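You operate a simulated robot arm through the tools that you are given. There is no shell and no other tool. Be economical: measure what you need, move in short steps, check, and stop when the job is done.

The job below is to be done with a simulated robot arm. You get a single attempt, and the scene is never put back.

Task
Open the pull-out tray, put the rolled tie on the folding end of the long table away in the inside of the pull-out tray, then shut the tray. Put the black purse from the packing table on the shelf just under the counter drawer. Take the sanding block from the mending end of the long table and put it on top of the blue file box. Do these in any order.

The check looks at the end state, three seconds after you hand in, the way a careful person would. Anything else that was tipped, shoved, dropped, spilled or broken makes it a failure.

Robot
A 6-joint arm with a two-finger parallel gripper on a trunk, on a base that drives. Base frame: it is fixed to the floor where the robot stands at the start and does not move with it; the origin is under the middle of the robot, x ahead of it, y to its left, z up. Lengths are in mm, angles in rad, forces in N, time in s.
With the tool pointing down near the work surface it reaches from about 260 to 680 mm from the robot's upright axis, wherever it stands. Its first joint turns from -2.897 to 2.897 rad. Places, roughly: blue file box [3000, -1750, 1000]; inside of the pull-out tray [700, 0, 600]; pull-out tray [700, 0, 600]; purse [750, -1250, 750]; rolled tie (8x6x5 cm) [1300, -1700, 800]; sanding block (5x6x4 cm) [1700, 1100, 800]; shelf just under the counter drawer [-1400, 1500, 400]. Payload 4.1 kg.
The tool frame sits at the grasp point between the pads (the TCP): z along the fingers, y along the line on which they close. The tips reach 23 mm beyond it. The gripper opens to 94 mm. The fingers are 38 mm wide and 10 mm thick; the gripper's body (54 by 96 mm) begins 39 mm behind the TCP.
Orientation is told as [roll, pitch, yaw] about the base's x, y, z axes, in that order, counted from this pose: with the fingers straight down and closing along the base's y, the tool's x points along the base's -x, its y along +y and its z along -z.

Tools
- The arm moves only by the tool nudge_tool. Its argument "motion" is a list of rows, each a list of 3 entries, a list of its own where there are three numbers: the shift along the tool's x, y, z in mm, then the turn, a rotation vector about the tool's x, y, z in rad, then the gripper command, from -1 (shut) to 1 (fully open), values between in proportion. In form: [[[dx, dy, dz], [ax, ay, az], claw], ...]. A call has 1 to 20 rows; each row is the pose to reach, as a shift and turn from the pose commanded when the call began, along the tool's axes at that moment. Rows are played at 5 a second. More than 50 mm and 0.15 rad between two rows, or a gripper value outside its range, and nothing of the call is played. Where a pose cannot be reached the arm comes as near as it can. A force on the tool above 40 N (or 10 N above the force at the start of the call, whichever is more), or a blocked arm, ends the call early, and 0.2 s more pass. The fingers move at their own pace (about 45 mm/s each) and stop on an object; they squeeze with about 37 N. The grip force told is the motor's: it shows also when the fingers shut on nothing. Time passes only in rows, and 0.2 s behind the last, so rows that repeat a pose let the fingers close. It gives the time, the measured TCP pose, the force on the tool (base axes), the opening and the grip force at its end, in the units of the frame above (readings bear some noise), with the torque about the TCP (base axes, N m) and any sound that the robot's microphone picked up.
- Cameras (640 x 400 px; columns grow to the right, rows downward): "scene" is now at [15, 143.7, 1310]; the picture's right is [-0.30, -0.95, 0.00], its down [-0.69, 0.21, -0.69] and it looks along [0.66, -0.21, -0.72] (base axes); focal length 255 px, centre (320, 200). "wrist" rides on the gripper at [86, 16, -74] in the tool frame; the picture's right is [-0.18, 0.98, 0.00], its down [-0.58, -0.11, -0.81] and it looks along [-0.79, -0.15, 0.59] (tool axes); focal length 243 px, centre (320, 200). There is no depth. A picture from a camera that has moved, and an enlarged one, comes with that camera's place and axes in the base frame and with its lens.
- get_image(camera): a new picture of that camera. No time passes.
- slide_trunk(by): slides the trunk up (or, below 0, down) by that many mm; the arm and the scene camera ride with it, the base frame stays. It gives what a move gives, with no picture.
- drive_base(legs): drives the robot by 1 to 6 legs, each [ahead, turn to the left] in mm and rad, along the robot's own axes; the way and the turn of a leg run together, so that a leg with both is an arc; at most 1500 mm and 3.142 rad a leg. The arm and the cameras ride along, it lands a little off, and it stops where it bumps. It gives what a move gives.
- pan_tilt(pan, tilt): turns the head with the scene camera to pan (to the left, within 2.705 rad either way) and tilt (down, from -0.506 to 1.204), counted from straight ahead of the robot. It gives what a move gives.
- close_up(camera, box): a new picture of the part [left, top, right, bottom] of that camera's present view, enlarged. No time passes.
- close_job(): hands the job in; it is judged then, once.

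Work in short steps. Places have to be worked out from the pictures, the camera data and where the tool is seen: move nearer, look again, correct. Check each grasp and each placing, and mend what went wrong. You have 165 turns and 128 pictures in all, those below and enlarged ones among them. Open the gripper and draw the arm clear of the work before you hand the job in, unless the task says otherwise; then end with one line.

The tools are called after "Call:" as a command line: name --argument value ..., lists and objects as JSON in quotes. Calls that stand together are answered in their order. nudge_tool: Moves the arm, as the interface text tells. Its arguments: {"type":"object","properties":{"motion":{"type":"array"}},"required":["motion"]} The other tools are called the same way: slide_trunk (by) slides the trunk up or down; drive_base (legs) drives the base; pan_tilt (pan, tilt) turns the head that bears the scene camera; get_image (camera) takes a picture; close_up (camera, box) takes an enlarged picture of a part of a camera's view; close_job () hands the job in.

At the start:

```text
t: 0.0
tool_pos: [491.8, -71.6, 822.3]
tool_rot: [0.0, 0.0, -0.001]
force: [-0.1, 0.5, 0.0]
ft_torque: [-0.02, 0.01, -0.02]
width: 93.8
grasp_force: 0.0
trunk travel left (down, up): [-275.0, 315.0]
robot x, y, heading: [-2.8, -0.8, -0.008]
head pan, tilt: [-0.304, 0.805]
```

scene: 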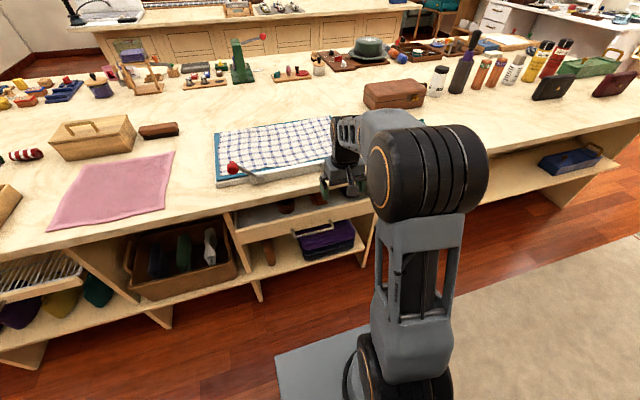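
wrist: 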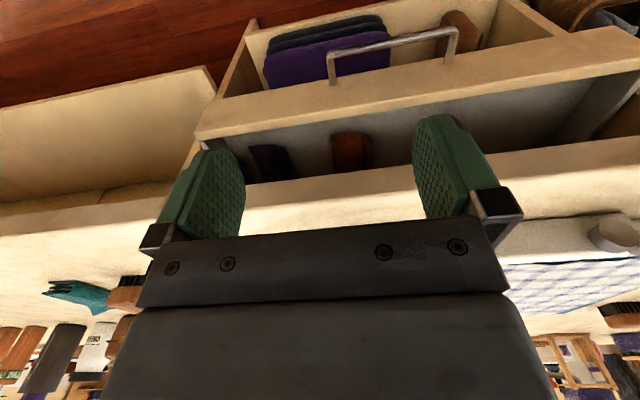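

I start by surveying the room: the tray is ahead under the table; I turn the head to see the tray head-on.

Call:
pan_tilt --pan 0.0 --tilt 0.5

Call:
get_image --camera "scene"

Call:
pan_tilt --pan -1.2 --tilt 0.5

Call:
get_image --camera "scene"

Call:
pan_tilt --pan 1.2 --tilt 0.5

Call:
get_image --camera "scene"

Call:
pan_tilt --pan 2.5 --tilt 0.4

Call:
get_image --camera "scene"

```text
t: 0.8
tool_pos: [491.3, -72.6, 821.7]
tool_rot: [-0.001, 0.0, 0.001]
force: [0.2, 0.8, 0.7]
ft_torque: [-0.05, -0.03, 0.02]
width: 94.0
grasp_force: 0.0
trunk travel left (down, up): [-275.0, 315.0]
robot x, y, heading: [-0.8, 1.2, -0.0]
head pan, tilt: [0.0, 0.499]
```

```text
125 pictures are left
camera scene: at [29.2, 167.7, 1336.2], right [0.0, -1.0, 0.0], down [-0.48, 0.0, -0.88], along [0.88, 0.0, -0.48], focal length 255 px, centre (320, 200)
```

scene: 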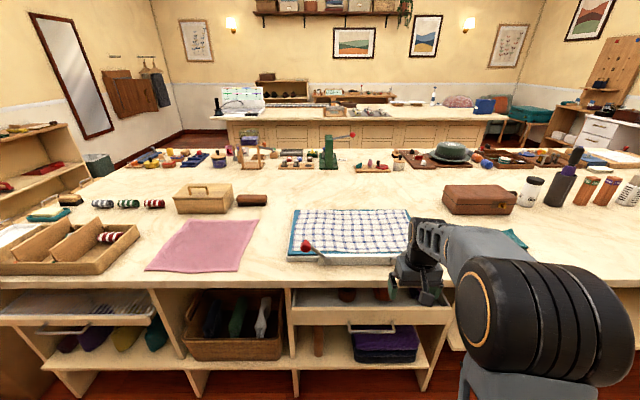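

```text
t: 2.2
tool_pos: [490.5, -71.8, 820.4]
tool_rot: [-0.001, 0.0, 0.0]
force: [-1.2, -0.9, -0.1]
ft_torque: [0.01, 0.0, 0.0]
width: 93.9
grasp_force: 0.0
trunk travel left (down, up): [-275.0, 315.0]
robot x, y, heading: [-1.4, 4.8, 0.004]
head pan, tilt: [-1.201, 0.499]
```

```text
124 pictures are left
camera scene: at [-28.8, 82.9, 1336.3], right [-0.93, -0.36, 0.0], down [-0.17, 0.45, -0.88], along [0.32, -0.82, -0.48], focal length 255 px, centre (320, 200)
```

scene: 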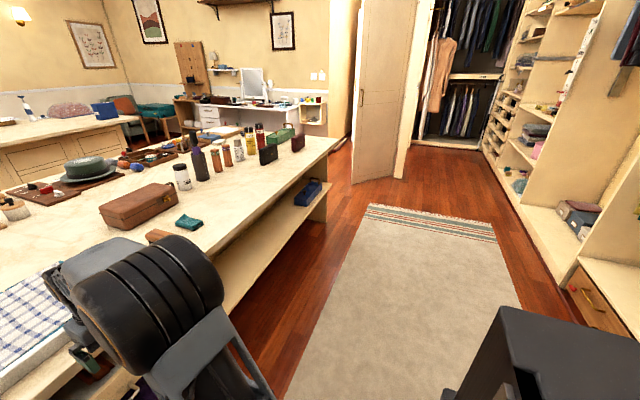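

```text
t: 4.4
tool_pos: [489.8, -71.0, 821.6]
tool_rot: [0.001, 0.0, 0.0]
force: [-0.7, -0.4, 0.1]
ft_torque: [-0.05, -0.02, -0.01]
width: 94.0
grasp_force: 0.0
trunk travel left (down, up): [-275.0, 315.0]
robot x, y, heading: [0.3, -2.4, 0.003]
head pan, tilt: [1.201, 0.499]
```

```text
123 pictures are left
camera scene: at [-28.9, 252.6, 1336.3], right [0.93, -0.36, 0.0], down [-0.17, -0.45, -0.88], along [0.32, 0.82, -0.48], focal length 255 px, centre (320, 200)
```

scene: 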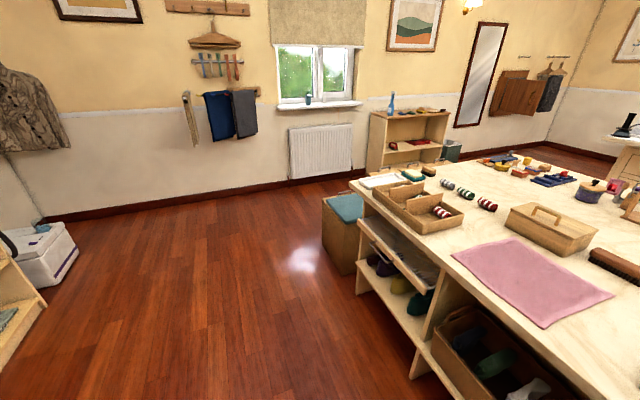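

```text
t: 5.9
tool_pos: [490.8, -72.0, 822.3]
tool_rot: [0.0, -0.001, 0.0]
force: [-0.2, 0.7, -0.6]
ft_torque: [-0.02, 0.02, 0.0]
width: 94.1
grasp_force: 0.1
trunk travel left (down, up): [-275.0, 315.0]
robot x, y, heading: [1.7, 0.6, 0.003]
head pan, tilt: [2.499, 0.4]
```

```text
122 pictures are left
camera scene: at [-135.9, 223.3, 1345.4], right [0.6, 0.8, 0.0], down [0.31, -0.23, -0.92], along [-0.74, 0.55, -0.39], focal length 255 px, centre (320, 200)
```

scene: 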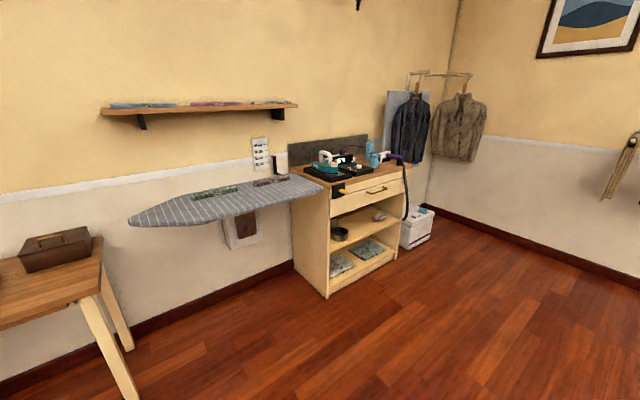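

The tray is in front; let me look closely at the tray, and towards the purse/tie end.

Call:
pan_tilt --pan -0.1 --tilt 0.95

Call:
get_image --camera "scene"

Call:
pan_tilt --pan -0.9 --tilt 0.3

Call:
close_up --camera "scene" --box '[220, 120, 480, 282]'

Call:
pan_tilt --pan 0.3 --tilt 0.3

Call:
close_up --camera "scene" --box '[140, 120, 480, 332]'

```text
t: 8.2
tool_pos: [490.8, -71.0, 822.2]
tool_rot: [0.001, 0.0, 0.0]
force: [0.2, 0.0, 0.2]
ft_torque: [-0.02, 0.0, 0.0]
width: 94.1
grasp_force: 0.0
trunk travel left (down, up): [-275.0, 315.0]
robot x, y, heading: [1.1, -3.8, -0.001]
head pan, tilt: [-0.099, 0.949]
```

```text
121 pictures are left
camera scene: at [10.6, 160.6, 1298.8], right [-0.1, -1.0, 0.0], down [-0.81, 0.08, -0.58], along [0.58, -0.06, -0.81], focal length 255 px, centre (320, 200)
```

scene: 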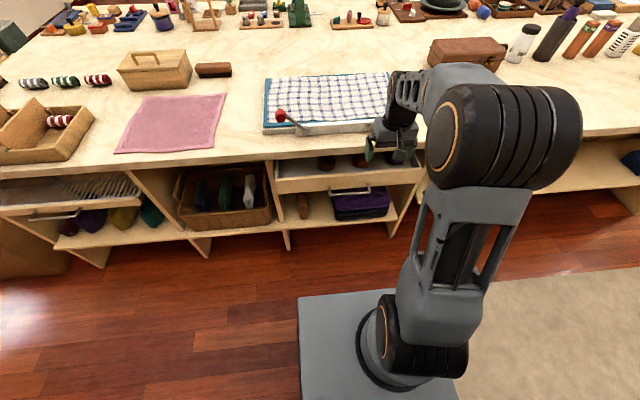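

```text
t: 9.3
tool_pos: [490.9, -71.7, 821.2]
tool_rot: [0.0, 0.0, 0.0]
force: [-0.4, -0.5, 0.0]
ft_torque: [0.02, 0.01, 0.01]
width: 94.1
grasp_force: 0.0
trunk travel left (down, up): [-275.0, 315.0]
robot x, y, heading: [-0.1, 1.7, -0.005]
head pan, tilt: [-0.901, 0.3]
```

```text
2.46 times, centred on (350, 201) of scene
camera zoom: at [-3.8, 94.6, 1354.6], right [-0.78, -0.62, 0.0], down [-0.18, 0.23, -0.96], along [0.59, -0.75, -0.3], focal length 627 px, centre (246, 198)
```

zoom: 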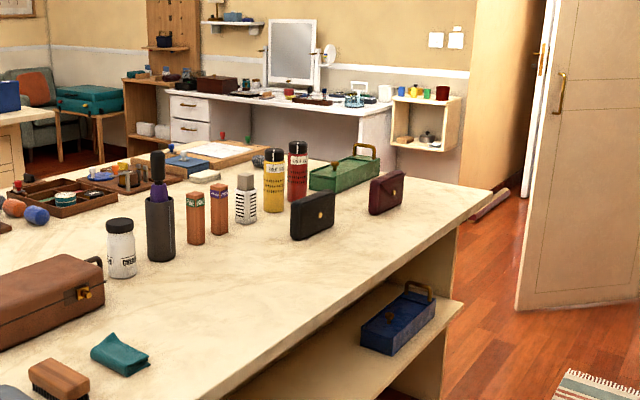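

```text
t: 10.7
tool_pos: [490.9, -71.9, 822.2]
tool_rot: [-0.001, 0.001, -0.001]
force: [-1.2, -0.8, 0.5]
ft_torque: [-0.02, -0.03, -0.02]
width: 94.0
grasp_force: 0.1
trunk travel left (down, up): [-275.0, 315.0]
robot x, y, heading: [-0.3, -4.5, -0.002]
head pan, tilt: [0.3, 0.3]
```

```text
1.88 times, centred on (310, 226) of scene
camera zoom: at [27.4, 195.3, 1354.7], right [0.29, -0.96, 0.0], down [-0.28, -0.09, -0.96], along [0.91, 0.28, -0.3], focal length 479 px, centre (339, 151)
```

zoom: 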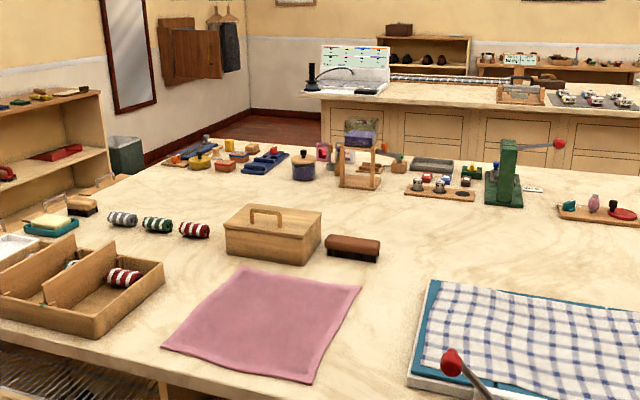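

The tray's handle is a horizontal bar at about x≈533, y≈-65..65, z≈600. I'll turn the tool to point forward, then roll so the fingers close vertically.

Call:
nudge_tool --motion '[[[10, 0, 0], [0, -0.14, 0], 1], [[20, 0, 0], [0, -0.28, 0], 1], [[30, 0, 0], [0, -0.42, 0], 1], [[40, 0, 0], [0, -0.56, 0], 1], [[50, 0, 0], [0, -0.7, 0], 1], [[60, 0, 0], [0, -0.84, 0], 1], [[70, 0, 0], [0, -0.98, 0], 1], [[80, 0, 0], [0, -1.12, 0], 1], [[90, 0, 0], [0, -1.26, 0], 1], [[100, 0, 0], [0, -1.4, 0], 1], [[100, 0, 0], [0, -1.5, 0], 1], [[100, 0, 0], [0, -1.57, 0], 1], [[100, 0, 0], [0, -1.57, 0], 1]]'

```text
t: 13.5
tool_pos: [463.5, -117.4, 815.6]
tool_rot: [1.26, -1.565, -1.259]
force: [-0.6, -0.4, 0.6]
ft_torque: [-0.01, -0.03, 0.01]
width: 93.8
grasp_force: 0.0
out of reach, approached as far as the arm can: row 6, 7, 8, 9, 10, 11, 12, 13
trunk travel left (down, up): [-275.0, 315.0]
robot x, y, heading: [0.0, -0.5, 0.002]
head pan, tilt: [0.3, 0.3]
```

The tool pose is a bit too near the robot; I back the base by 200 mm.

Call:
drive_base --legs '[[-200, 0]]'

Call:
nudge_tool --motion '[[[0, 0, 20], [0, 0, 0.14], 1], [[0, 0, 40], [0, 0, 0.28], 1], [[0, 0, 60], [0, 0, 0.42], 1], [[0, 0, 80], [0, 0, 0.56], 1], [[0, 0, 100], [0, 0, 0.7], 1], [[0, 0, 100], [0, 0, 0.84], 1], [[0, 0, 100], [0, 0, 0.98], 1], [[0, 0, 100], [0, 0, 1.12], 1], [[0, 0, 100], [0, 0, 1.26], 1], [[0, 0, 100], [0, 0, 1.4], 1], [[0, 0, 100], [0, 0, 1.5], 1], [[0, 0, 100], [0, 0, 1.57], 1], [[0, 0, 100], [0, 0, 1.57], 1]]'

```text
t: 15.1
tool_pos: [260.6, -116.2, 815.2]
tool_rot: [1.076, -1.567, -1.071]
force: [-0.1, 0.1, 0.1]
ft_torque: [-0.01, -0.01, 0.0]
width: 94.0
grasp_force: 0.1
trunk travel left (down, up): [-275.0, 315.0]
robot x, y, heading: [-204.9, -1.1, 0.001]
head pan, tilt: [0.3, 0.3]
```

```text
t: 17.9
tool_pos: [361.0, -116.4, 813.2]
tool_rot: [1.569, 0.005, -1.568]
force: [-0.6, 0.1, 0.2]
ft_torque: [0.03, -0.05, -0.02]
width: 94.1
grasp_force: 0.0
trunk travel left (down, up): [-275.0, 315.0]
robot x, y, heading: [-201.5, -2.6, 0.001]
head pan, tilt: [0.3, 0.3]
```

Tool is now horizontal with vertical closing. I lower the trunk to handle height, shift to y≈0, and look.

Call:
slide_trunk --by -213

Call:
nudge_tool --motion '[[[40, 0, 0], [0, 0, 0], 1], [[80, 0, 0], [0, 0, 0], 1], [[116, 0, 0], [0, 0, 0], 1], [[116, 0, 0], [0, 0, 0], 1]]'

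Call:
get_image --camera "wrist"

Call:
pan_tilt --pan -0.2 --tilt 0.6

Call:
get_image --camera "scene"

```text
t: 20.2
tool_pos: [361.1, -115.9, 602.2]
tool_rot: [1.568, 0.006, -1.567]
force: [-1.2, 0.5, -0.1]
ft_torque: [0.0, 0.01, -0.01]
width: 94.0
grasp_force: 0.2
trunk travel left (down, up): [-62.0, 528.0]
robot x, y, heading: [-206.2, 0.4, 0.005]
head pan, tilt: [0.3, 0.3]
```

```text
t: 21.2
tool_pos: [353.3, -72.7, 608.4]
tool_rot: [1.567, 0.005, -1.546]
force: [0.1, -0.4, -0.7]
ft_torque: [-0.02, -0.04, 0.01]
width: 93.9
grasp_force: 0.0
out of reach, approached as far as the arm can: row 1, 2, 3, 4
trunk travel left (down, up): [-62.0, 528.0]
robot x, y, heading: [-201.7, -3.6, 0.007]
head pan, tilt: [0.3, 0.3]
```

```text
118 pictures are left
camera wrist: at [276.6, 12.5, 625.0], right [0.01, -0.19, 0.98], down [-0.79, -0.6, -0.11], along [0.61, -0.78, -0.15], focal length 243 px, centre (320, 200)
```

wrist: 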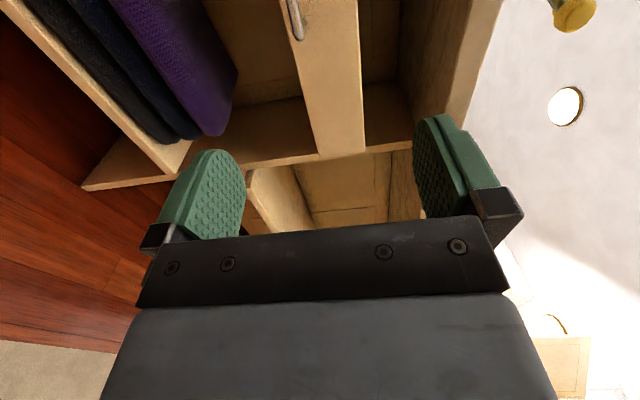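

```text
t: 22.1
tool_pos: [354.2, -72.7, 607.5]
tool_rot: [1.564, 0.004, -1.548]
force: [0.3, -0.4, -0.1]
ft_torque: [-0.02, 0.07, -0.02]
width: 94.1
grasp_force: 0.2
trunk travel left (down, up): [-62.0, 528.0]
robot x, y, heading: [-201.5, -0.8, 0.002]
head pan, tilt: [-0.201, 0.6]
```

```text
117 pictures are left
camera scene: at [-177.8, 150.1, 1114.3], right [-0.2, -0.98, 0.0], down [-0.55, 0.11, -0.83], along [0.81, -0.16, -0.56], focal length 255 px, centre (320, 200)
```

scene: 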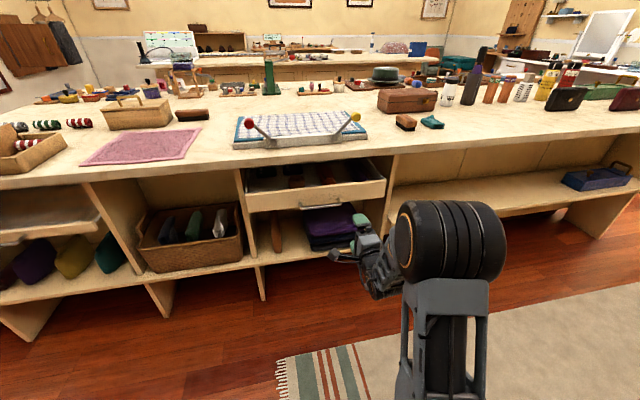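

Call:
close_up --camera "scene" --box '[220, 140, 412, 260]'

```text
3.33 times, centred on (316, 200) of scene
camera zoom: at [-177.8, 150.1, 1114.3], right [-0.2, -0.98, 0.0], down [-0.55, 0.11, -0.83], along [0.81, -0.16, -0.56], focal length 849 px, centre (333, 200)
```

zoom: 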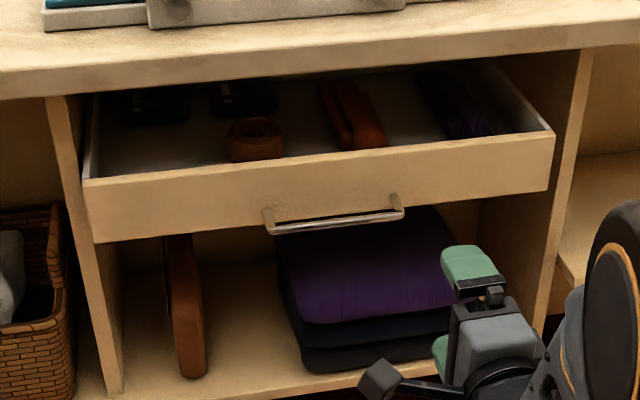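

Handle bar triangulates to x≈531, z≈597, y from -66 to 77. I move forward towards it, stopping short.

Call:
nudge_tool --motion '[[[0, 0, 40], [0, 0, 0], 1], [[0, 0, 80], [0, 0, 0], 1], [[0, 0, 100], [0, 0, 0], 1], [[0, 0, 100], [0, 0, 0], 1]]'

```text
t: 23.1
tool_pos: [451.8, -87.9, 610.5]
tool_rot: [1.565, 0.002, -1.552]
force: [0.5, -0.2, -0.2]
ft_torque: [0.01, 0.0, 0.02]
width: 94.0
grasp_force: 0.1
out of reach, approached as far as the arm can: row 1, 2, 3, 4
trunk travel left (down, up): [-62.0, 528.0]
robot x, y, heading: [-206.4, -0.3, -0.001]
head pan, tilt: [-0.201, 0.6]
```

Call:
nudge_tool --motion '[[[30, -12, 0], [0, 0, 0], 1], [[70, -13, 0], [0, 0, 0], 1], [[70, -13, 0], [0, 0, 0], 1]]'

```text
t: 23.9
tool_pos: [452.7, -71.7, 607.2]
tool_rot: [1.563, 0.002, -1.523]
force: [-0.1, -0.4, -0.4]
ft_torque: [0.02, 0.0, -0.01]
width: 94.0
grasp_force: 0.0
out of reach, approached as far as the arm can: row 1, 2, 3
trunk travel left (down, up): [-62.0, 528.0]
robot x, y, heading: [-200.1, -0.2, 0.002]
head pan, tilt: [-0.201, 0.6]
```

A joint limit stops sideways motion, so I sidestep the base by about +70 mm to the left.

Call:
drive_base --legs '[[-271, 0], [0, 0.25], [280, 0], [0, -0.25]]'

Call:
get_image --camera "wrist"

Call:
get_image --camera "scene"

```text
t: 29.1
tool_pos: [446.4, -9.5, 605.7]
tool_rot: [1.563, 0.003, -1.531]
force: [0.7, -0.7, 0.5]
ft_torque: [-0.02, -0.02, 0.04]
width: 94.1
grasp_force: 0.0
trunk travel left (down, up): [-62.0, 528.0]
robot x, y, heading: [-205.6, 65.6, -0.004]
head pan, tilt: [-0.201, 0.6]
```

```text
115 pictures are left
camera wrist: at [368.2, 75.0, 623.2], right [0.02, -0.19, 0.98], down [-0.78, -0.61, -0.1], along [0.62, -0.77, -0.16], focal length 243 px, centre (320, 200)
```

wrist: 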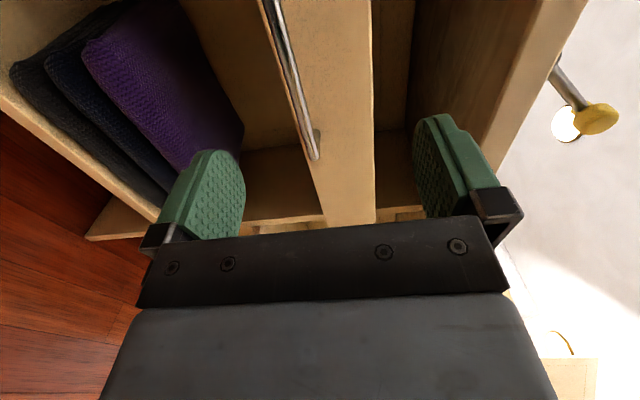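

```text
114 pictures are left
camera scene: at [-182.6, 216.9, 1114.2], right [-0.2, -0.98, 0.0], down [-0.55, 0.12, -0.83], along [0.81, -0.17, -0.56], focal length 255 px, centre (320, 200)
```

scene: 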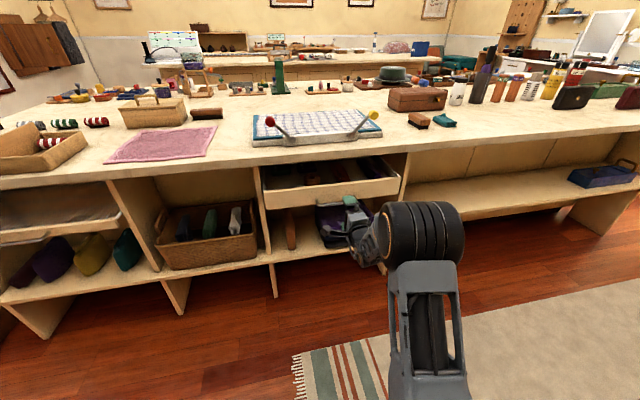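

Bar is centered between fingers roughly, slightly low (z≈592). I lower the trunk 13 mm and move forward 74 mm.

Call:
slide_trunk --by -13

Call:
nudge_tool --motion '[[[0, 0, 30], [0, 0, 0], 1], [[0, 0, 55], [0, 0, 0], 1], [[0, 0, 74], [0, 0, 0], 1], [[0, 0, 74], [0, 0, 0], 1]]'

Call:
get_image --camera "wrist"

```text
t: 29.7
tool_pos: [447.0, -9.1, 593.3]
tool_rot: [1.562, 0.002, -1.531]
force: [-0.4, -0.5, 0.9]
ft_torque: [-0.02, 0.0, 0.0]
width: 94.2
grasp_force: 0.1
trunk travel left (down, up): [-49.0, 541.0]
robot x, y, heading: [-205.6, 64.9, -0.004]
head pan, tilt: [-0.201, 0.6]
```

```text
t: 30.7
tool_pos: [519.8, -5.2, 592.8]
tool_rot: [1.56, 0.006, -1.526]
force: [-0.3, -0.2, -1.3]
ft_torque: [-0.01, 0.0, -0.02]
width: 94.2
grasp_force: 0.1
trunk travel left (down, up): [-49.0, 541.0]
robot x, y, heading: [-206.1, 72.8, -0.005]
head pan, tilt: [-0.201, 0.6]
```

```text
113 pictures are left
camera wrist: at [441.8, 77.3, 609.7], right [0.02, -0.19, 0.98], down [-0.78, -0.62, -0.1], along [0.63, -0.76, -0.16], focal length 243 px, centre (320, 200)
```

wrist: 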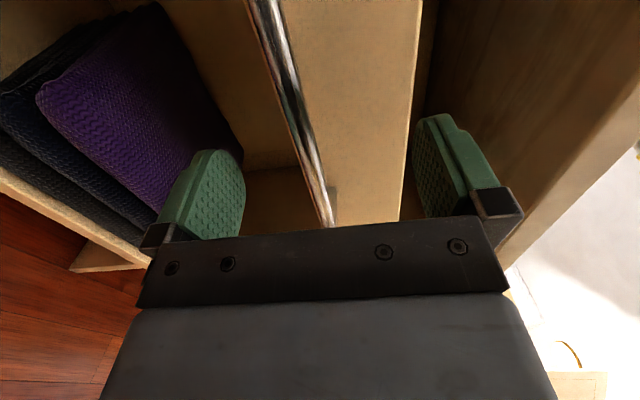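

Fingers straddle the bar. Closing.

Call:
nudge_tool --motion '[[[0, 0, 0], [0, 0, 0], -1], [[0, 0, 0], [0, 0, 0], -1], [[0, 0, 0], [0, 0, 0], -1], [[0, 0, 0], [0, 0, 0], -1], [[0, 0, 0], [0, 0, 0], -1], [[0, 0, 0], [0, 0, 0], -1], [[0, 0, 0], [0, 0, 0], -1]]'

Call:
get_image --camera "wrist"

```text
t: 32.3
tool_pos: [520.1, -6.2, 587.9]
tool_rot: [1.552, 0.003, -1.523]
force: [-5.9, -0.2, -19.7]
ft_torque: [-0.87, 0.3, -0.09]
width: 9.7
grasp_force: 45.2
trunk travel left (down, up): [-49.0, 541.0]
robot x, y, heading: [-209.1, 70.8, -0.005]
head pan, tilt: [-0.201, 0.6]
```

```text
112 pictures are left
camera wrist: at [441.7, 77.3, 606.2], right [0.03, -0.19, 0.98], down [-0.78, -0.62, -0.1], along [0.62, -0.76, -0.16], focal length 243 px, centre (320, 200)
```

wrist: 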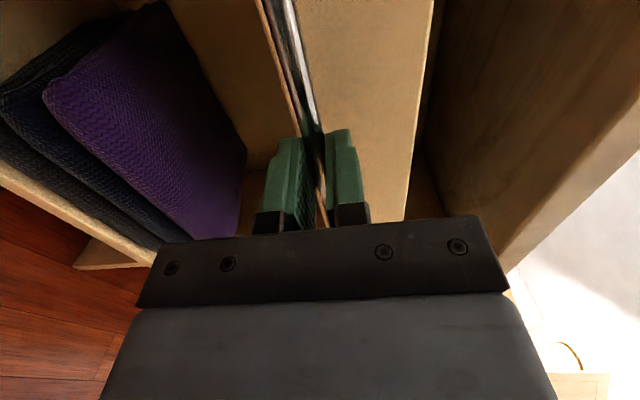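

Bar is held (9.7 mm). I relieve the vertical load with the trunk and pull by driving back.

Call:
slide_trunk --by -6

Call:
drive_base --legs '[[-120, 0]]'

Call:
get_image --camera "scene"

```text
t: 32.9
tool_pos: [521.3, -6.0, 588.7]
tool_rot: [1.565, 0.003, -1.526]
force: [-10.5, -0.1, -7.0]
ft_torque: [-0.76, 0.08, 0.23]
width: 9.7
grasp_force: 44.8
trunk travel left (down, up): [-43.0, 547.0]
robot x, y, heading: [-211.4, 69.3, -0.002]
head pan, tilt: [-0.201, 0.6]
```

```text
t: 34.1
tool_pos: [397.0, -5.7, 587.6]
tool_rot: [1.564, 0.006, -1.527]
force: [1.2, -13.4, 6.3]
ft_torque: [-1.16, -0.1, 0.06]
width: 9.6
grasp_force: 44.8
trunk travel left (down, up): [-43.0, 547.0]
robot x, y, heading: [-332.0, 68.3, -0.005]
head pan, tilt: [-0.201, 0.6]
```

```text
111 pictures are left
camera scene: at [-306.1, 216.9, 1095.4], right [-0.2, -0.98, 0.0], down [-0.55, 0.12, -0.83], along [0.81, -0.17, -0.56], focal length 255 px, centre (320, 200)
```

scene: 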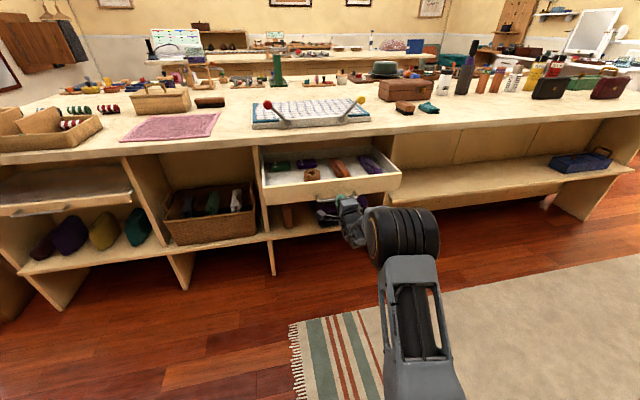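

Tray slides. I pull another 130 mm.

Call:
drive_base --legs '[[-130, 0]]'

Call:
get_image --camera "scene"

```text
t: 35.4
tool_pos: [271.2, -6.3, 588.5]
tool_rot: [1.565, 0.004, -1.529]
force: [0.1, 3.0, 3.2]
ft_torque: [-0.78, -0.01, 0.75]
width: 9.8
grasp_force: 45.3
trunk travel left (down, up): [-43.0, 547.0]
robot x, y, heading: [-459.6, 65.6, -0.006]
head pan, tilt: [-0.201, 0.6]
```

```text
110 pictures are left
camera scene: at [-432.2, 218.5, 1095.2], right [-0.21, -0.98, 0.0], down [-0.55, 0.12, -0.83], along [0.81, -0.17, -0.56], focal length 255 px, centre (320, 200)
```

scene: 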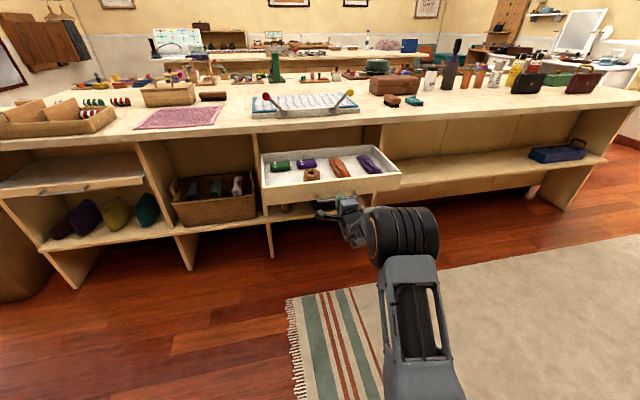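

Tray is open 250 mm. I zoom to see the contents, then release and back off.

Call:
nudge_tool --motion '[[[0, 0, 0], [0, 0, 0], 0.3], [[0, 0, 0], [0, 0, 0], 0.3], [[0, 0, 0], [0, 0, 0], 0.3], [[0, 0, 0], [0, 0, 0], 0.3]]'

Call:
drive_base --legs '[[-150, 0]]'

Call:
close_up --camera "scene" --box '[240, 120, 432, 240]'

```text
t: 36.4
tool_pos: [269.5, -6.4, 587.2]
tool_rot: [1.563, 0.002, -1.529]
force: [0.1, -1.1, -0.2]
ft_torque: [-0.01, 0.0, 0.01]
width: 61.0
grasp_force: 0.0
trunk travel left (down, up): [-43.0, 547.0]
robot x, y, heading: [-455.9, 70.0, -0.01]
head pan, tilt: [-0.201, 0.6]
```

```text
t: 37.8
tool_pos: [118.8, -4.9, 587.6]
tool_rot: [1.564, 0.003, -1.53]
force: [0.5, -0.1, 0.2]
ft_torque: [-0.06, 0.0, -0.01]
width: 61.1
grasp_force: 0.1
trunk travel left (down, up): [-43.0, 547.0]
robot x, y, heading: [-611.5, 67.6, -0.007]
head pan, tilt: [-0.201, 0.6]
```

```text
3.33 times, centred on (336, 180) of scene
camera zoom: at [-583.9, 219.4, 1095.2], right [-0.21, -0.98, 0.0], down [-0.55, 0.12, -0.83], along [0.81, -0.17, -0.56], focal length 849 px, centre (267, 267)
```

zoom: 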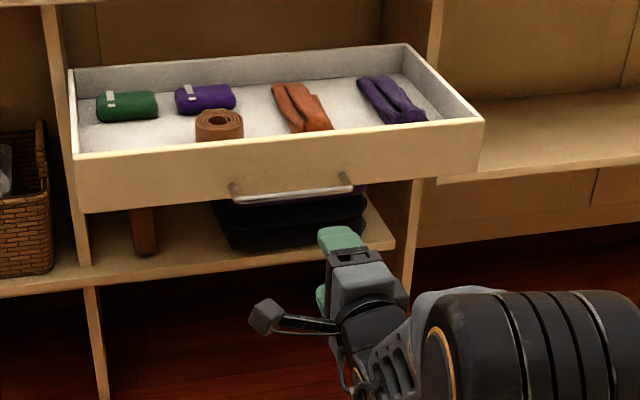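

Now fold the arm for travel: rotate tool to point down and retract a bit, raise trunk.

Call:
slide_trunk --by 330

Call:
nudge_tool --motion '[[[0, 0, -10], [0.14, 0, 0], 0], [[0, 0, -20], [0.28, 0, 0], 0], [[0, 0, -40], [0.42, 0, 0], 0], [[0, 0, -60], [0.56, 0, 0], 0], [[0, 0, -80], [0.7, 0, 0], 0], [[0, 0, -110], [0.84, 0, 0], 0], [[0, 0, -140], [0.98, 0, 0], 0], [[0, 0, -170], [1.12, 0, 0], 0], [[0, 0, -200], [1.26, 0, 0], 0], [[0, 0, -230], [1.4, 0, 0], 0], [[0, 0, -260], [1.5, 0, 0], 0], [[0, 0, -280], [1.57, 0, 0], 0], [[0, 0, -280], [1.57, 0, 0], 0]]'

```text
t: 41.0
tool_pos: [119.3, -4.0, 919.1]
tool_rot: [1.563, 0.004, -1.53]
force: [0.2, -0.2, -0.2]
ft_torque: [0.0, -0.01, -0.01]
width: 60.9
grasp_force: 0.1
trunk travel left (down, up): [-373.0, 217.0]
robot x, y, heading: [-609.3, 72.7, -0.006]
head pan, tilt: [-0.201, 0.6]
```

```text
t: 43.8
tool_pos: [-162.9, -17.6, 920.0]
tool_rot: [-0.007, 0.003, -1.529]
force: [-0.6, -0.1, -0.3]
ft_torque: [-0.02, 0.01, -0.02]
width: 46.9
grasp_force: 0.1
out of reach, approached as far as the arm can: row 5
trunk travel left (down, up): [-373.0, 217.0]
robot x, y, heading: [-608.4, 67.0, -0.007]
head pan, tilt: [-0.201, 0.6]
```

Arm is folded. I drive diagonally to a spot in front of the purse, facing the table.

Call:
drive_base --legs '[[0, -1.13], [1450, 0], [0, 1.137]]'

Call:
pan_tilt --pan -0.15 --tilt 0.6

Call:
get_image --camera "scene"

```text
t: 56.8
tool_pos: [490.1, -1318.0, 920.3]
tool_rot: [-0.003, 0.003, -1.479]
force: [-0.1, 0.5, -0.5]
ft_torque: [0.03, -0.01, -0.01]
width: 47.0
grasp_force: 0.0
trunk travel left (down, up): [-373.0, 217.0]
robot x, y, heading: [36.8, -1253.9, 0.042]
head pan, tilt: [-0.201, 0.6]
```

```text
t: 57.5
tool_pos: [489.7, -1318.7, 920.3]
tool_rot: [-0.005, 0.002, -1.48]
force: [-0.4, -0.2, 0.0]
ft_torque: [-0.01, 0.01, -0.05]
width: 46.9
grasp_force: 0.1
trunk travel left (down, up): [-373.0, 217.0]
robot x, y, heading: [39.1, -1254.8, 0.035]
head pan, tilt: [-0.15, 0.6]
```

```text
108 pictures are left
camera scene: at [56.7, -1098.8, 1425.2], right [-0.11, -0.99, 0.0], down [-0.56, 0.06, -0.83], along [0.82, -0.09, -0.56], focal length 255 px, centre (320, 200)
```

scene: 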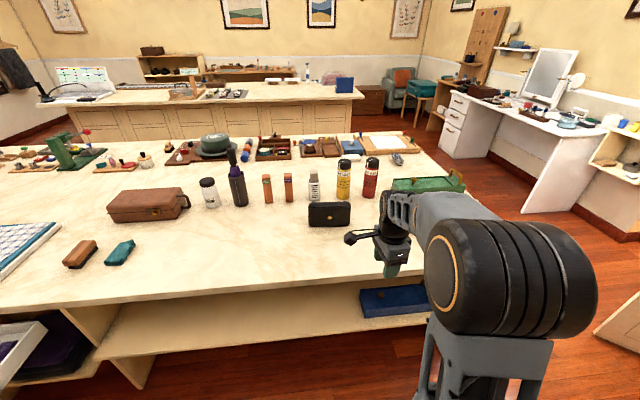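

Black purse at about (819,-1223), facing the robot. I raise the tool and drive 150 mm closer, then inspect with the wrist camera.

Call:
slide_trunk --by 70

Call:
drive_base --legs '[[150, 0]]'

Call:
get_image --camera "wrist"

Call:
pan_tilt --pan -0.05 --tilt 0.8

Call:
get_image --camera "scene"

```text
t: 58.5
tool_pos: [489.3, -1317.7, 990.3]
tool_rot: [-0.007, 0.004, -1.48]
force: [0.1, 0.5, -0.2]
ft_torque: [0.0, -0.01, 0.01]
width: 47.2
grasp_force: 0.0
trunk travel left (down, up): [-443.0, 147.0]
robot x, y, heading: [40.1, -1255.4, 0.041]
head pan, tilt: [-0.15, 0.6]
```

```text
t: 59.9
tool_pos: [642.0, -1309.1, 990.4]
tool_rot: [-0.006, 0.003, -1.473]
force: [0.1, -0.2, 0.6]
ft_torque: [0.0, -0.02, -0.01]
width: 47.3
grasp_force: 0.0
trunk travel left (down, up): [-443.0, 147.0]
robot x, y, heading: [191.4, -1246.6, 0.047]
head pan, tilt: [-0.15, 0.6]
```

```text
107 pictures are left
camera wrist: at [649.5, -1221.8, 1065.1], right [1.0, -0.09, -0.01], down [-0.05, -0.59, 0.8], along [-0.07, -0.8, -0.59], focal length 243 px, centre (320, 200)
```

wrist: 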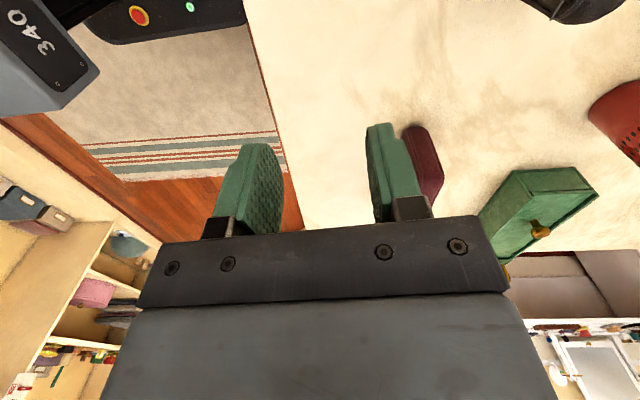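

```text
t: 60.6
tool_pos: [641.7, -1309.6, 990.3]
tool_rot: [-0.005, 0.004, -1.472]
force: [1.2, -0.2, -0.4]
ft_torque: [0.0, 0.01, -0.05]
width: 47.0
grasp_force: 0.0
trunk travel left (down, up): [-443.0, 147.0]
robot x, y, heading: [191.1, -1246.8, 0.05]
head pan, tilt: [-0.051, 0.799]
```

```text
106 pictures are left
camera scene: at [200.6, -1083.0, 1478.4], right [0.0, -1.0, 0.0], down [-0.72, 0.0, -0.7], along [0.7, 0.0, -0.72], focal length 255 px, centre (320, 200)
```

scene: 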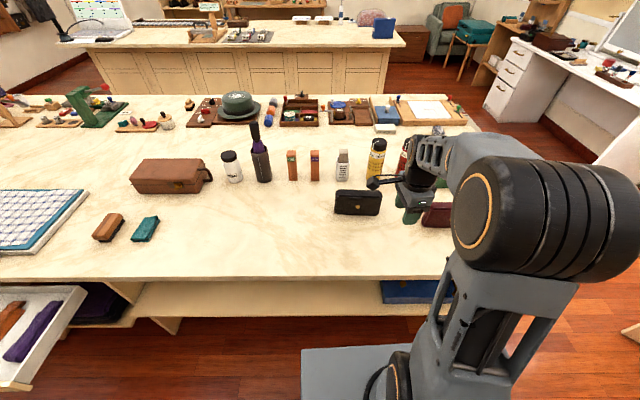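

Call:
close_up --camera "scene" --box '[280, 150, 440, 250]'

```text
4.00 times, centred on (360, 200) of scene
camera zoom: at [200.6, -1083.0, 1478.4], right [0.0, -1.0, 0.0], down [-0.72, 0.0, -0.7], along [0.7, 0.0, -0.72], focal length 1018 px, centre (160, 200)
```

zoom: 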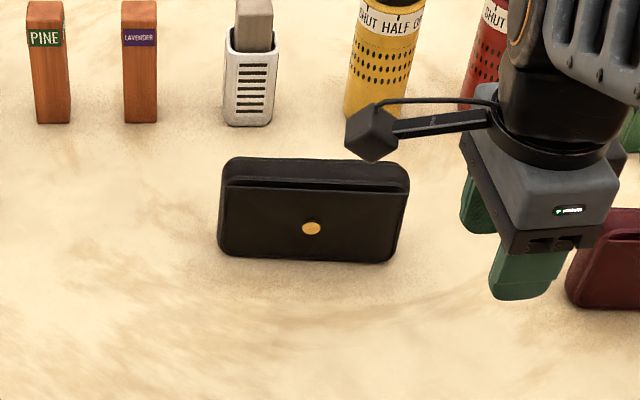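

Purse: front face x≈805, back ≈843, y from -1139 to -1285, top z≈871. I move above it aligning the fingers across its thickness.

Call:
nudge_tool --motion '[[[18, 45, 0], [0, 0, 0.04], 1], [[36, 90, 0], [0, 0, 0.08], 1], [[54, 135, 0], [0, 0, 0.12], 1], [[70, 170, 0], [0, 0, 0.16], 1], [[79, 192, 0], [0, 0, 0.16], 1], [[79, 192, 0], [0, 0, 0.16], 1], [[79, 192, 0], [0, 0, 0.16], 1]]'

Call:
get_image --camera "wrist"

Call:
close_up --camera "scene" --box '[280, 120, 440, 220]'

```text
t: 62.2
tool_pos: [823.9, -1211.5, 987.5]
tool_rot: [-0.008, 0.002, -1.633]
force: [0.5, 0.1, -0.1]
ft_torque: [0.01, 0.0, 0.0]
width: 93.9
grasp_force: 0.0
trunk travel left (down, up): [-443.0, 147.0]
robot x, y, heading: [191.3, -1245.1, 0.046]
head pan, tilt: [-0.051, 0.799]
```

```text
104 pictures are left
camera wrist: at [845.8, -1126.0, 1062.1], right [0.97, -0.24, -0.01], down [-0.14, -0.58, 0.81], along [-0.2, -0.78, -0.59], focal length 243 px, centre (320, 200)
```

wrist: 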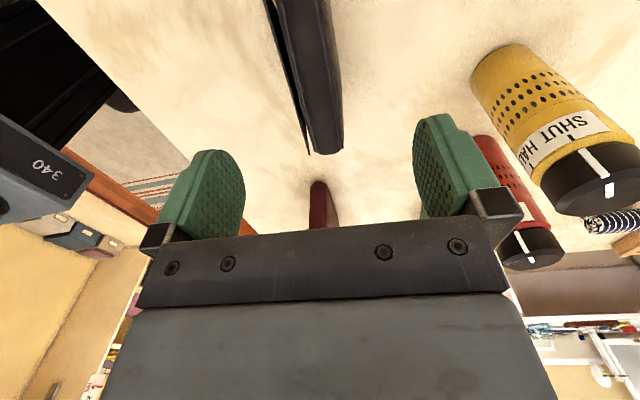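

```text
4.00 times, centred on (360, 170) of scene
camera zoom: at [200.5, -1083.0, 1478.3], right [0.0, -1.0, 0.0], down [-0.72, 0.0, -0.7], along [0.7, 0.0, -0.72], focal length 1018 px, centre (160, 320)
```

zoom: 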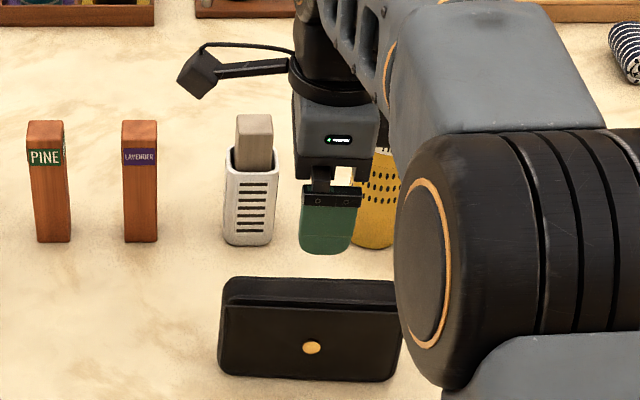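

Aligned. The striped roll seen at about (1348,-1678) is the tie. Descending to z≈843.

Call:
nudge_tool --motion '[[[0, 0, 40], [0, 0, 0], 1], [[0, 0, 80], [0, 0, 0], 1], [[0, 0, 110], [0, 0, 0], 1], [[0, 0, 130], [0, 0, 0], 1], [[0, 0, 144], [0, 0, 0], 1], [[0, 0, 144], [0, 0, 0], 1]]'

Call:
get_image --camera "wrist"

```text
t: 63.6
tool_pos: [823.1, -1211.2, 846.4]
tool_rot: [-0.002, 0.003, -1.633]
force: [-0.1, 0.6, 8.4]
ft_torque: [-0.15, 0.04, 0.02]
width: 93.7
grasp_force: 0.0
trunk travel left (down, up): [-443.0, 147.0]
robot x, y, heading: [189.1, -1248.0, 0.046]
head pan, tilt: [-0.051, 0.799]
```

```text
102 pictures are left
camera wrist: at [844.6, -1126.4, 920.6], right [0.97, -0.24, 0.0], down [-0.14, -0.58, 0.8], along [-0.2, -0.78, -0.59], focal length 243 px, centre (320, 200)
```

wrist: 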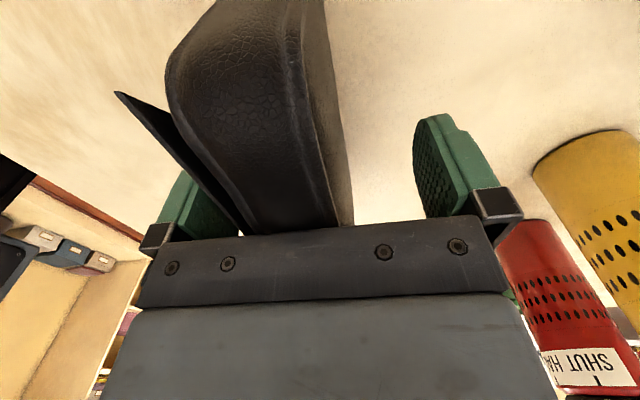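

Light contact on the purse top (8 N). I raise 6 mm and close.

Call:
nudge_tool --motion '[[[0, 0, -7], [0, 0, 0], 1], [[0, 0, -7], [0, 0, 0], -1], [[0, 0, -7], [0, 0, 0], -1], [[0, 0, -7], [0, 0, 0], -1], [[0, 0, -7], [0, 0, 0], -1], [[0, 0, -7], [0, 0, 0], -1], [[0, 0, -7], [0, 0, 0], -1]]'

Call:
nudge_tool --motion '[[[0, 0, -25], [0, 0, 0], -1], [[0, 0, -50], [0, 0, 0], -1], [[0, 0, -90], [0, 0, 0], -1], [[0, 0, -130], [0, 0, 0], -1], [[0, 0, -150], [0, 0, 0], -1]]'

Call:
get_image --camera "wrist"

Call:
get_image --camera "scene"

```text
t: 65.2
tool_pos: [824.3, -1211.3, 852.4]
tool_rot: [-0.007, 0.004, -1.632]
force: [0.0, -0.2, 0.6]
ft_torque: [-0.04, 0.0, -0.03]
width: 40.3
grasp_force: 36.9
trunk travel left (down, up): [-443.0, 147.0]
robot x, y, heading: [191.8, -1248.7, 0.046]
head pan, tilt: [-0.051, 0.799]
```

```text
t: 66.4
tool_pos: [824.4, -1210.4, 1003.7]
tool_rot: [-0.005, 0.005, -1.632]
force: [-0.2, -0.3, -1.9]
ft_torque: [0.02, -0.01, 0.01]
width: 40.3
grasp_force: 37.3
trunk travel left (down, up): [-443.0, 147.0]
robot x, y, heading: [187.7, -1247.9, 0.047]
head pan, tilt: [-0.051, 0.799]
```

```text
101 pictures are left
camera wrist: at [847.1, -1125.9, 1077.3], right [0.97, -0.24, -0.01], down [-0.14, -0.58, 0.81], along [-0.2, -0.78, -0.59], focal length 243 px, centre (320, 200)
```

wrist: 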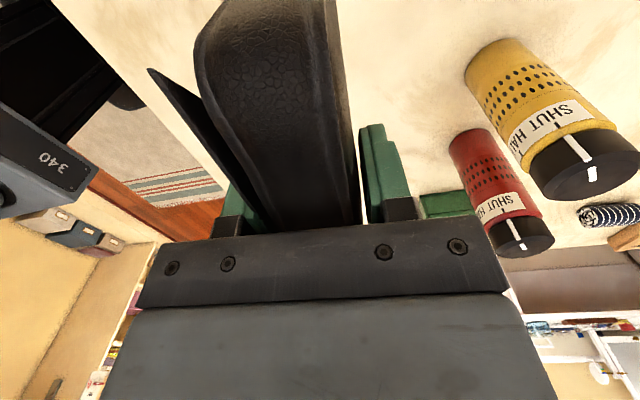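

```text
100 pictures are left
camera scene: at [200.7, -1083.0, 1478.3], right [0.0, -1.0, 0.0], down [-0.72, 0.0, -0.7], along [0.7, 0.0, -0.72], focal length 255 px, centre (320, 200)
```

scene: 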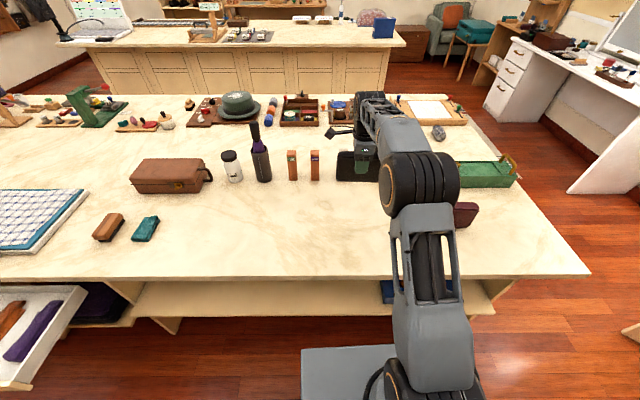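

Purse is held (40 mm). I back away from the table, retract the arm, then head for the counter.

Call:
drive_base --legs '[[-480, 0]]'

Call:
nudge_tool --motion '[[[0, -45, 0], [0, 0, 0], -1], [[0, -90, 0], [0, 0, 0], -1], [[0, -135, 0], [0, 0, 0], -1], [[0, -170, 0], [0, 0, 0], -1], [[0, -170, 0], [0, 0, 0], -1]]'

Call:
drive_base --legs '[[0, 1.6], [1400, 0], [1250, 0], [0, 1.5]]'

Call:
pan_tilt --pan 0.0 --tilt 0.7

Call:
get_image --camera "scene"

```text
t: 69.3
tool_pos: [342.5, -1228.8, 1002.4]
tool_rot: [-0.007, 0.003, -1.622]
force: [-0.2, 0.5, -2.6]
ft_torque: [0.0, -0.02, 0.03]
width: 39.8
grasp_force: 37.3
trunk travel left (down, up): [-443.0, 147.0]
robot x, y, heading: [-297.5, -1277.0, 0.061]
head pan, tilt: [-0.051, 0.799]
```

```text
t: 70.5
tool_pos: [173.6, -1221.0, 1002.9]
tool_rot: [-0.004, 0.003, -1.62]
force: [-0.1, -0.3, -1.8]
ft_torque: [0.0, 0.0, 0.01]
width: 40.3
grasp_force: 37.0
trunk travel left (down, up): [-443.0, 147.0]
robot x, y, heading: [-291.6, -1275.9, 0.06]
head pan, tilt: [-0.051, 0.799]
```

```text
t: 90.9
tool_pos: [-1066.5, 1289.9, 1003.1]
tool_rot: [-0.007, 0.005, 1.522]
force: [0.6, -0.4, -1.2]
ft_torque: [0.02, 0.03, -0.01]
width: 40.2
grasp_force: 37.6
trunk travel left (down, up): [-443.0, 147.0]
robot x, y, heading: [-597.8, 1343.5, -3.079]
head pan, tilt: [-0.051, 0.799]
```

```text
t: 91.6
tool_pos: [-1066.6, 1290.1, 1003.2]
tool_rot: [-0.008, 0.004, 1.52]
force: [-0.4, 0.2, -2.2]
ft_torque: [-0.04, 0.0, 0.0]
width: 39.9
grasp_force: 37.1
trunk travel left (down, up): [-443.0, 147.0]
robot x, y, heading: [-599.2, 1343.3, -3.079]
head pan, tilt: [0.0, 0.7]
```

```text
99 pictures are left
camera scene: at [-618.1, 1176.9, 1486.5], right [-0.06, 1.0, 0.0], down [0.64, 0.04, -0.76], along [-0.76, -0.05, -0.64], focal length 255 px, centre (320, 200)
```

scene: 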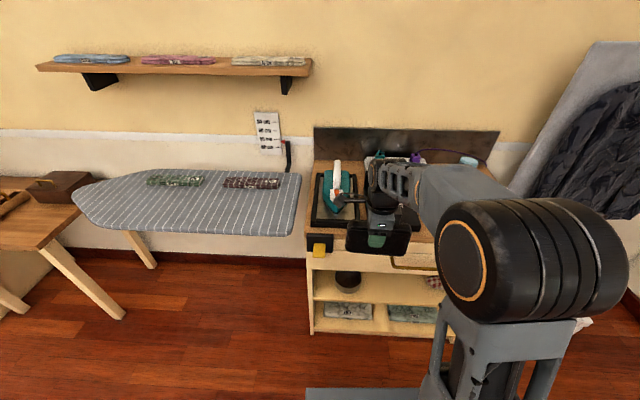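

Shelf in question: board at z≈366, drawer bottom ≈600, front x≈-1226, free gap y≈1310–1630. I back off with a slight lateral correction, then tilt the tool forward so the purse lies flat.

Call:
drive_base --legs '[[0, 0.06], [-400, 0], [0, -0.123]]'

Call:
nudge_tool --motion '[[[0, 30, 0], [-0.14, 0, 0], -1], [[0, 60, 0], [-0.28, 0, 0], -1], [[0, 90, 0], [-0.42, 0, 0], -1], [[0, 120, 0], [-0.56, 0, 0], -1], [[0, 150, 0], [-0.7, 0, 0], -1], [[0, 170, 0], [-0.84, 0, 0], -1], [[0, 190, 0], [-0.98, 0, 0], -1], [[0, 205, 0], [-1.12, 0, 0], -1], [[0, 220, 0], [-1.26, 0, 0], -1], [[0, 230, 0], [-1.4, 0, 0], -1], [[0, 230, 0], [-1.5, 0, 0], -1], [[0, 230, 0], [-1.57, 0, 0], -1], [[0, 230, 0], [-1.57, 0, 0], -1]]'

Call:
get_image --camera "scene"

```text
t: 95.0
tool_pos: [-680.4, 1366.9, 1002.5]
tool_rot: [-0.006, 0.003, 1.461]
force: [-1.1, 0.3, -1.6]
ft_torque: [-0.07, 0.01, -0.01]
width: 40.1
grasp_force: 36.5
trunk travel left (down, up): [-443.0, 147.0]
robot x, y, heading: [-211.3, 1389.9, 3.139]
head pan, tilt: [0.0, 0.7]
```

```text
t: 97.8
tool_pos: [-973.1, 1406.1, 1109.7]
tool_rot: [1.215, -0.001, 1.467]
force: [-0.6, -0.1, -0.9]
ft_torque: [-0.04, -0.06, -0.05]
width: 40.1
grasp_force: 36.9
out of reach, approached as far as the arm can: row 7, 8, 9, 10, 11, 12, 13
trunk travel left (down, up): [-443.0, 147.0]
robot x, y, heading: [-210.2, 1388.8, 3.135]
head pan, tilt: [0.0, 0.7]
```

```text
98 pictures are left
camera scene: at [-238.7, 1225.5, 1486.6], right [0.0, 1.0, 0.0], down [0.64, 0.0, -0.76], along [-0.76, 0.0, -0.64], focal length 255 px, centre (320, 200)
```

scene: 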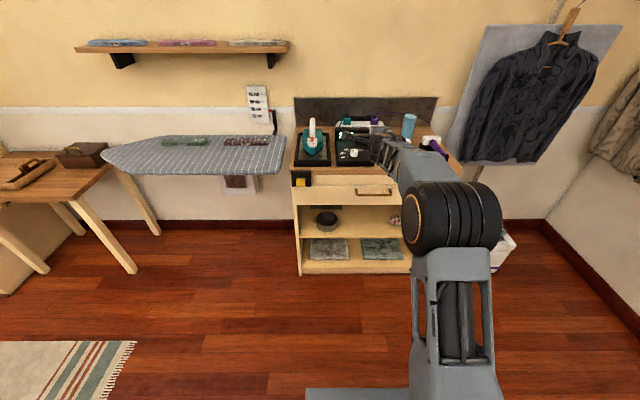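

Out of reach at the far limit; I bring the tool lower and nearer while finishing the tilt.

Call:
nudge_tool --motion '[[[0, -40, -7], [-0.1, 0, 0], -1], [[0, -80, -14], [-0.2, 0, 0], -1], [[0, -115, -21], [-0.3, 0, 0], -1], [[0, -115, -21], [-0.355, 0, 0], -1], [[0, -115, -21], [-0.355, 0, 0], -1]]'

```text
t: 99.0
tool_pos: [-1028.2, 1410.6, 1137.2]
tool_rot: [1.359, -0.003, 1.472]
force: [0.7, 0.5, -1.6]
ft_torque: [-0.01, -0.05, -0.03]
width: 40.3
grasp_force: 37.3
out of reach, approached as far as the arm can: row 1, 2, 3, 4, 5
trunk travel left (down, up): [-443.0, 147.0]
robot x, y, heading: [-211.7, 1394.9, 3.145]
head pan, tilt: [0.0, 0.7]
```

The tilt hits a wrist limit at this lateral offset; earlier the horizontal pose worked with the tool ~75 mm to the robot's right. I undo the tilt and retreat to the earlier kind of pose.

Call:
nudge_tool --motion '[[[-4, -16, -24], [0.1, 0, 0], -1], [[-8, -32, -48], [0.2, 0, 0], -1], [[-13, -48, -72], [0.3, 0, 0], -1], [[-18, -64, -96], [0.4, 0, 0], -1], [[-23, -80, -120], [0.5, 0, 0], -1], [[-28, -96, -144], [0.6, 0, 0], -1], [[-33, -112, -168], [0.7, 0, 0], -1], [[-38, -128, -192], [0.8, 0, 0], -1], [[-43, -144, -216], [0.9, 0, 0], -1], [[-48, -160, -240], [1.0, 0, 0], -1], [[-53, -176, -264], [1.1, 0, 0], -1], [[-58, -192, -288], [1.2, 0, 0], -1], [[-62, -208, -310], [1.3, 0, 0], -1], [[-64, -221, -331], [1.36, 0, 0], -1], [[-64, -221, -331], [1.36, 0, 0], -1]]'

```text
t: 102.2
tool_pos: [-660.6, 1431.6, 994.9]
tool_rot: [-0.004, -0.002, 1.474]
force: [0.6, -0.2, -2.2]
ft_torque: [-0.03, 0.0, -0.02]
width: 40.2
grasp_force: 36.5
trunk travel left (down, up): [-443.0, 147.0]
robot x, y, heading: [-214.4, 1389.7, 3.139]
head pan, tilt: [0.0, 0.7]
```

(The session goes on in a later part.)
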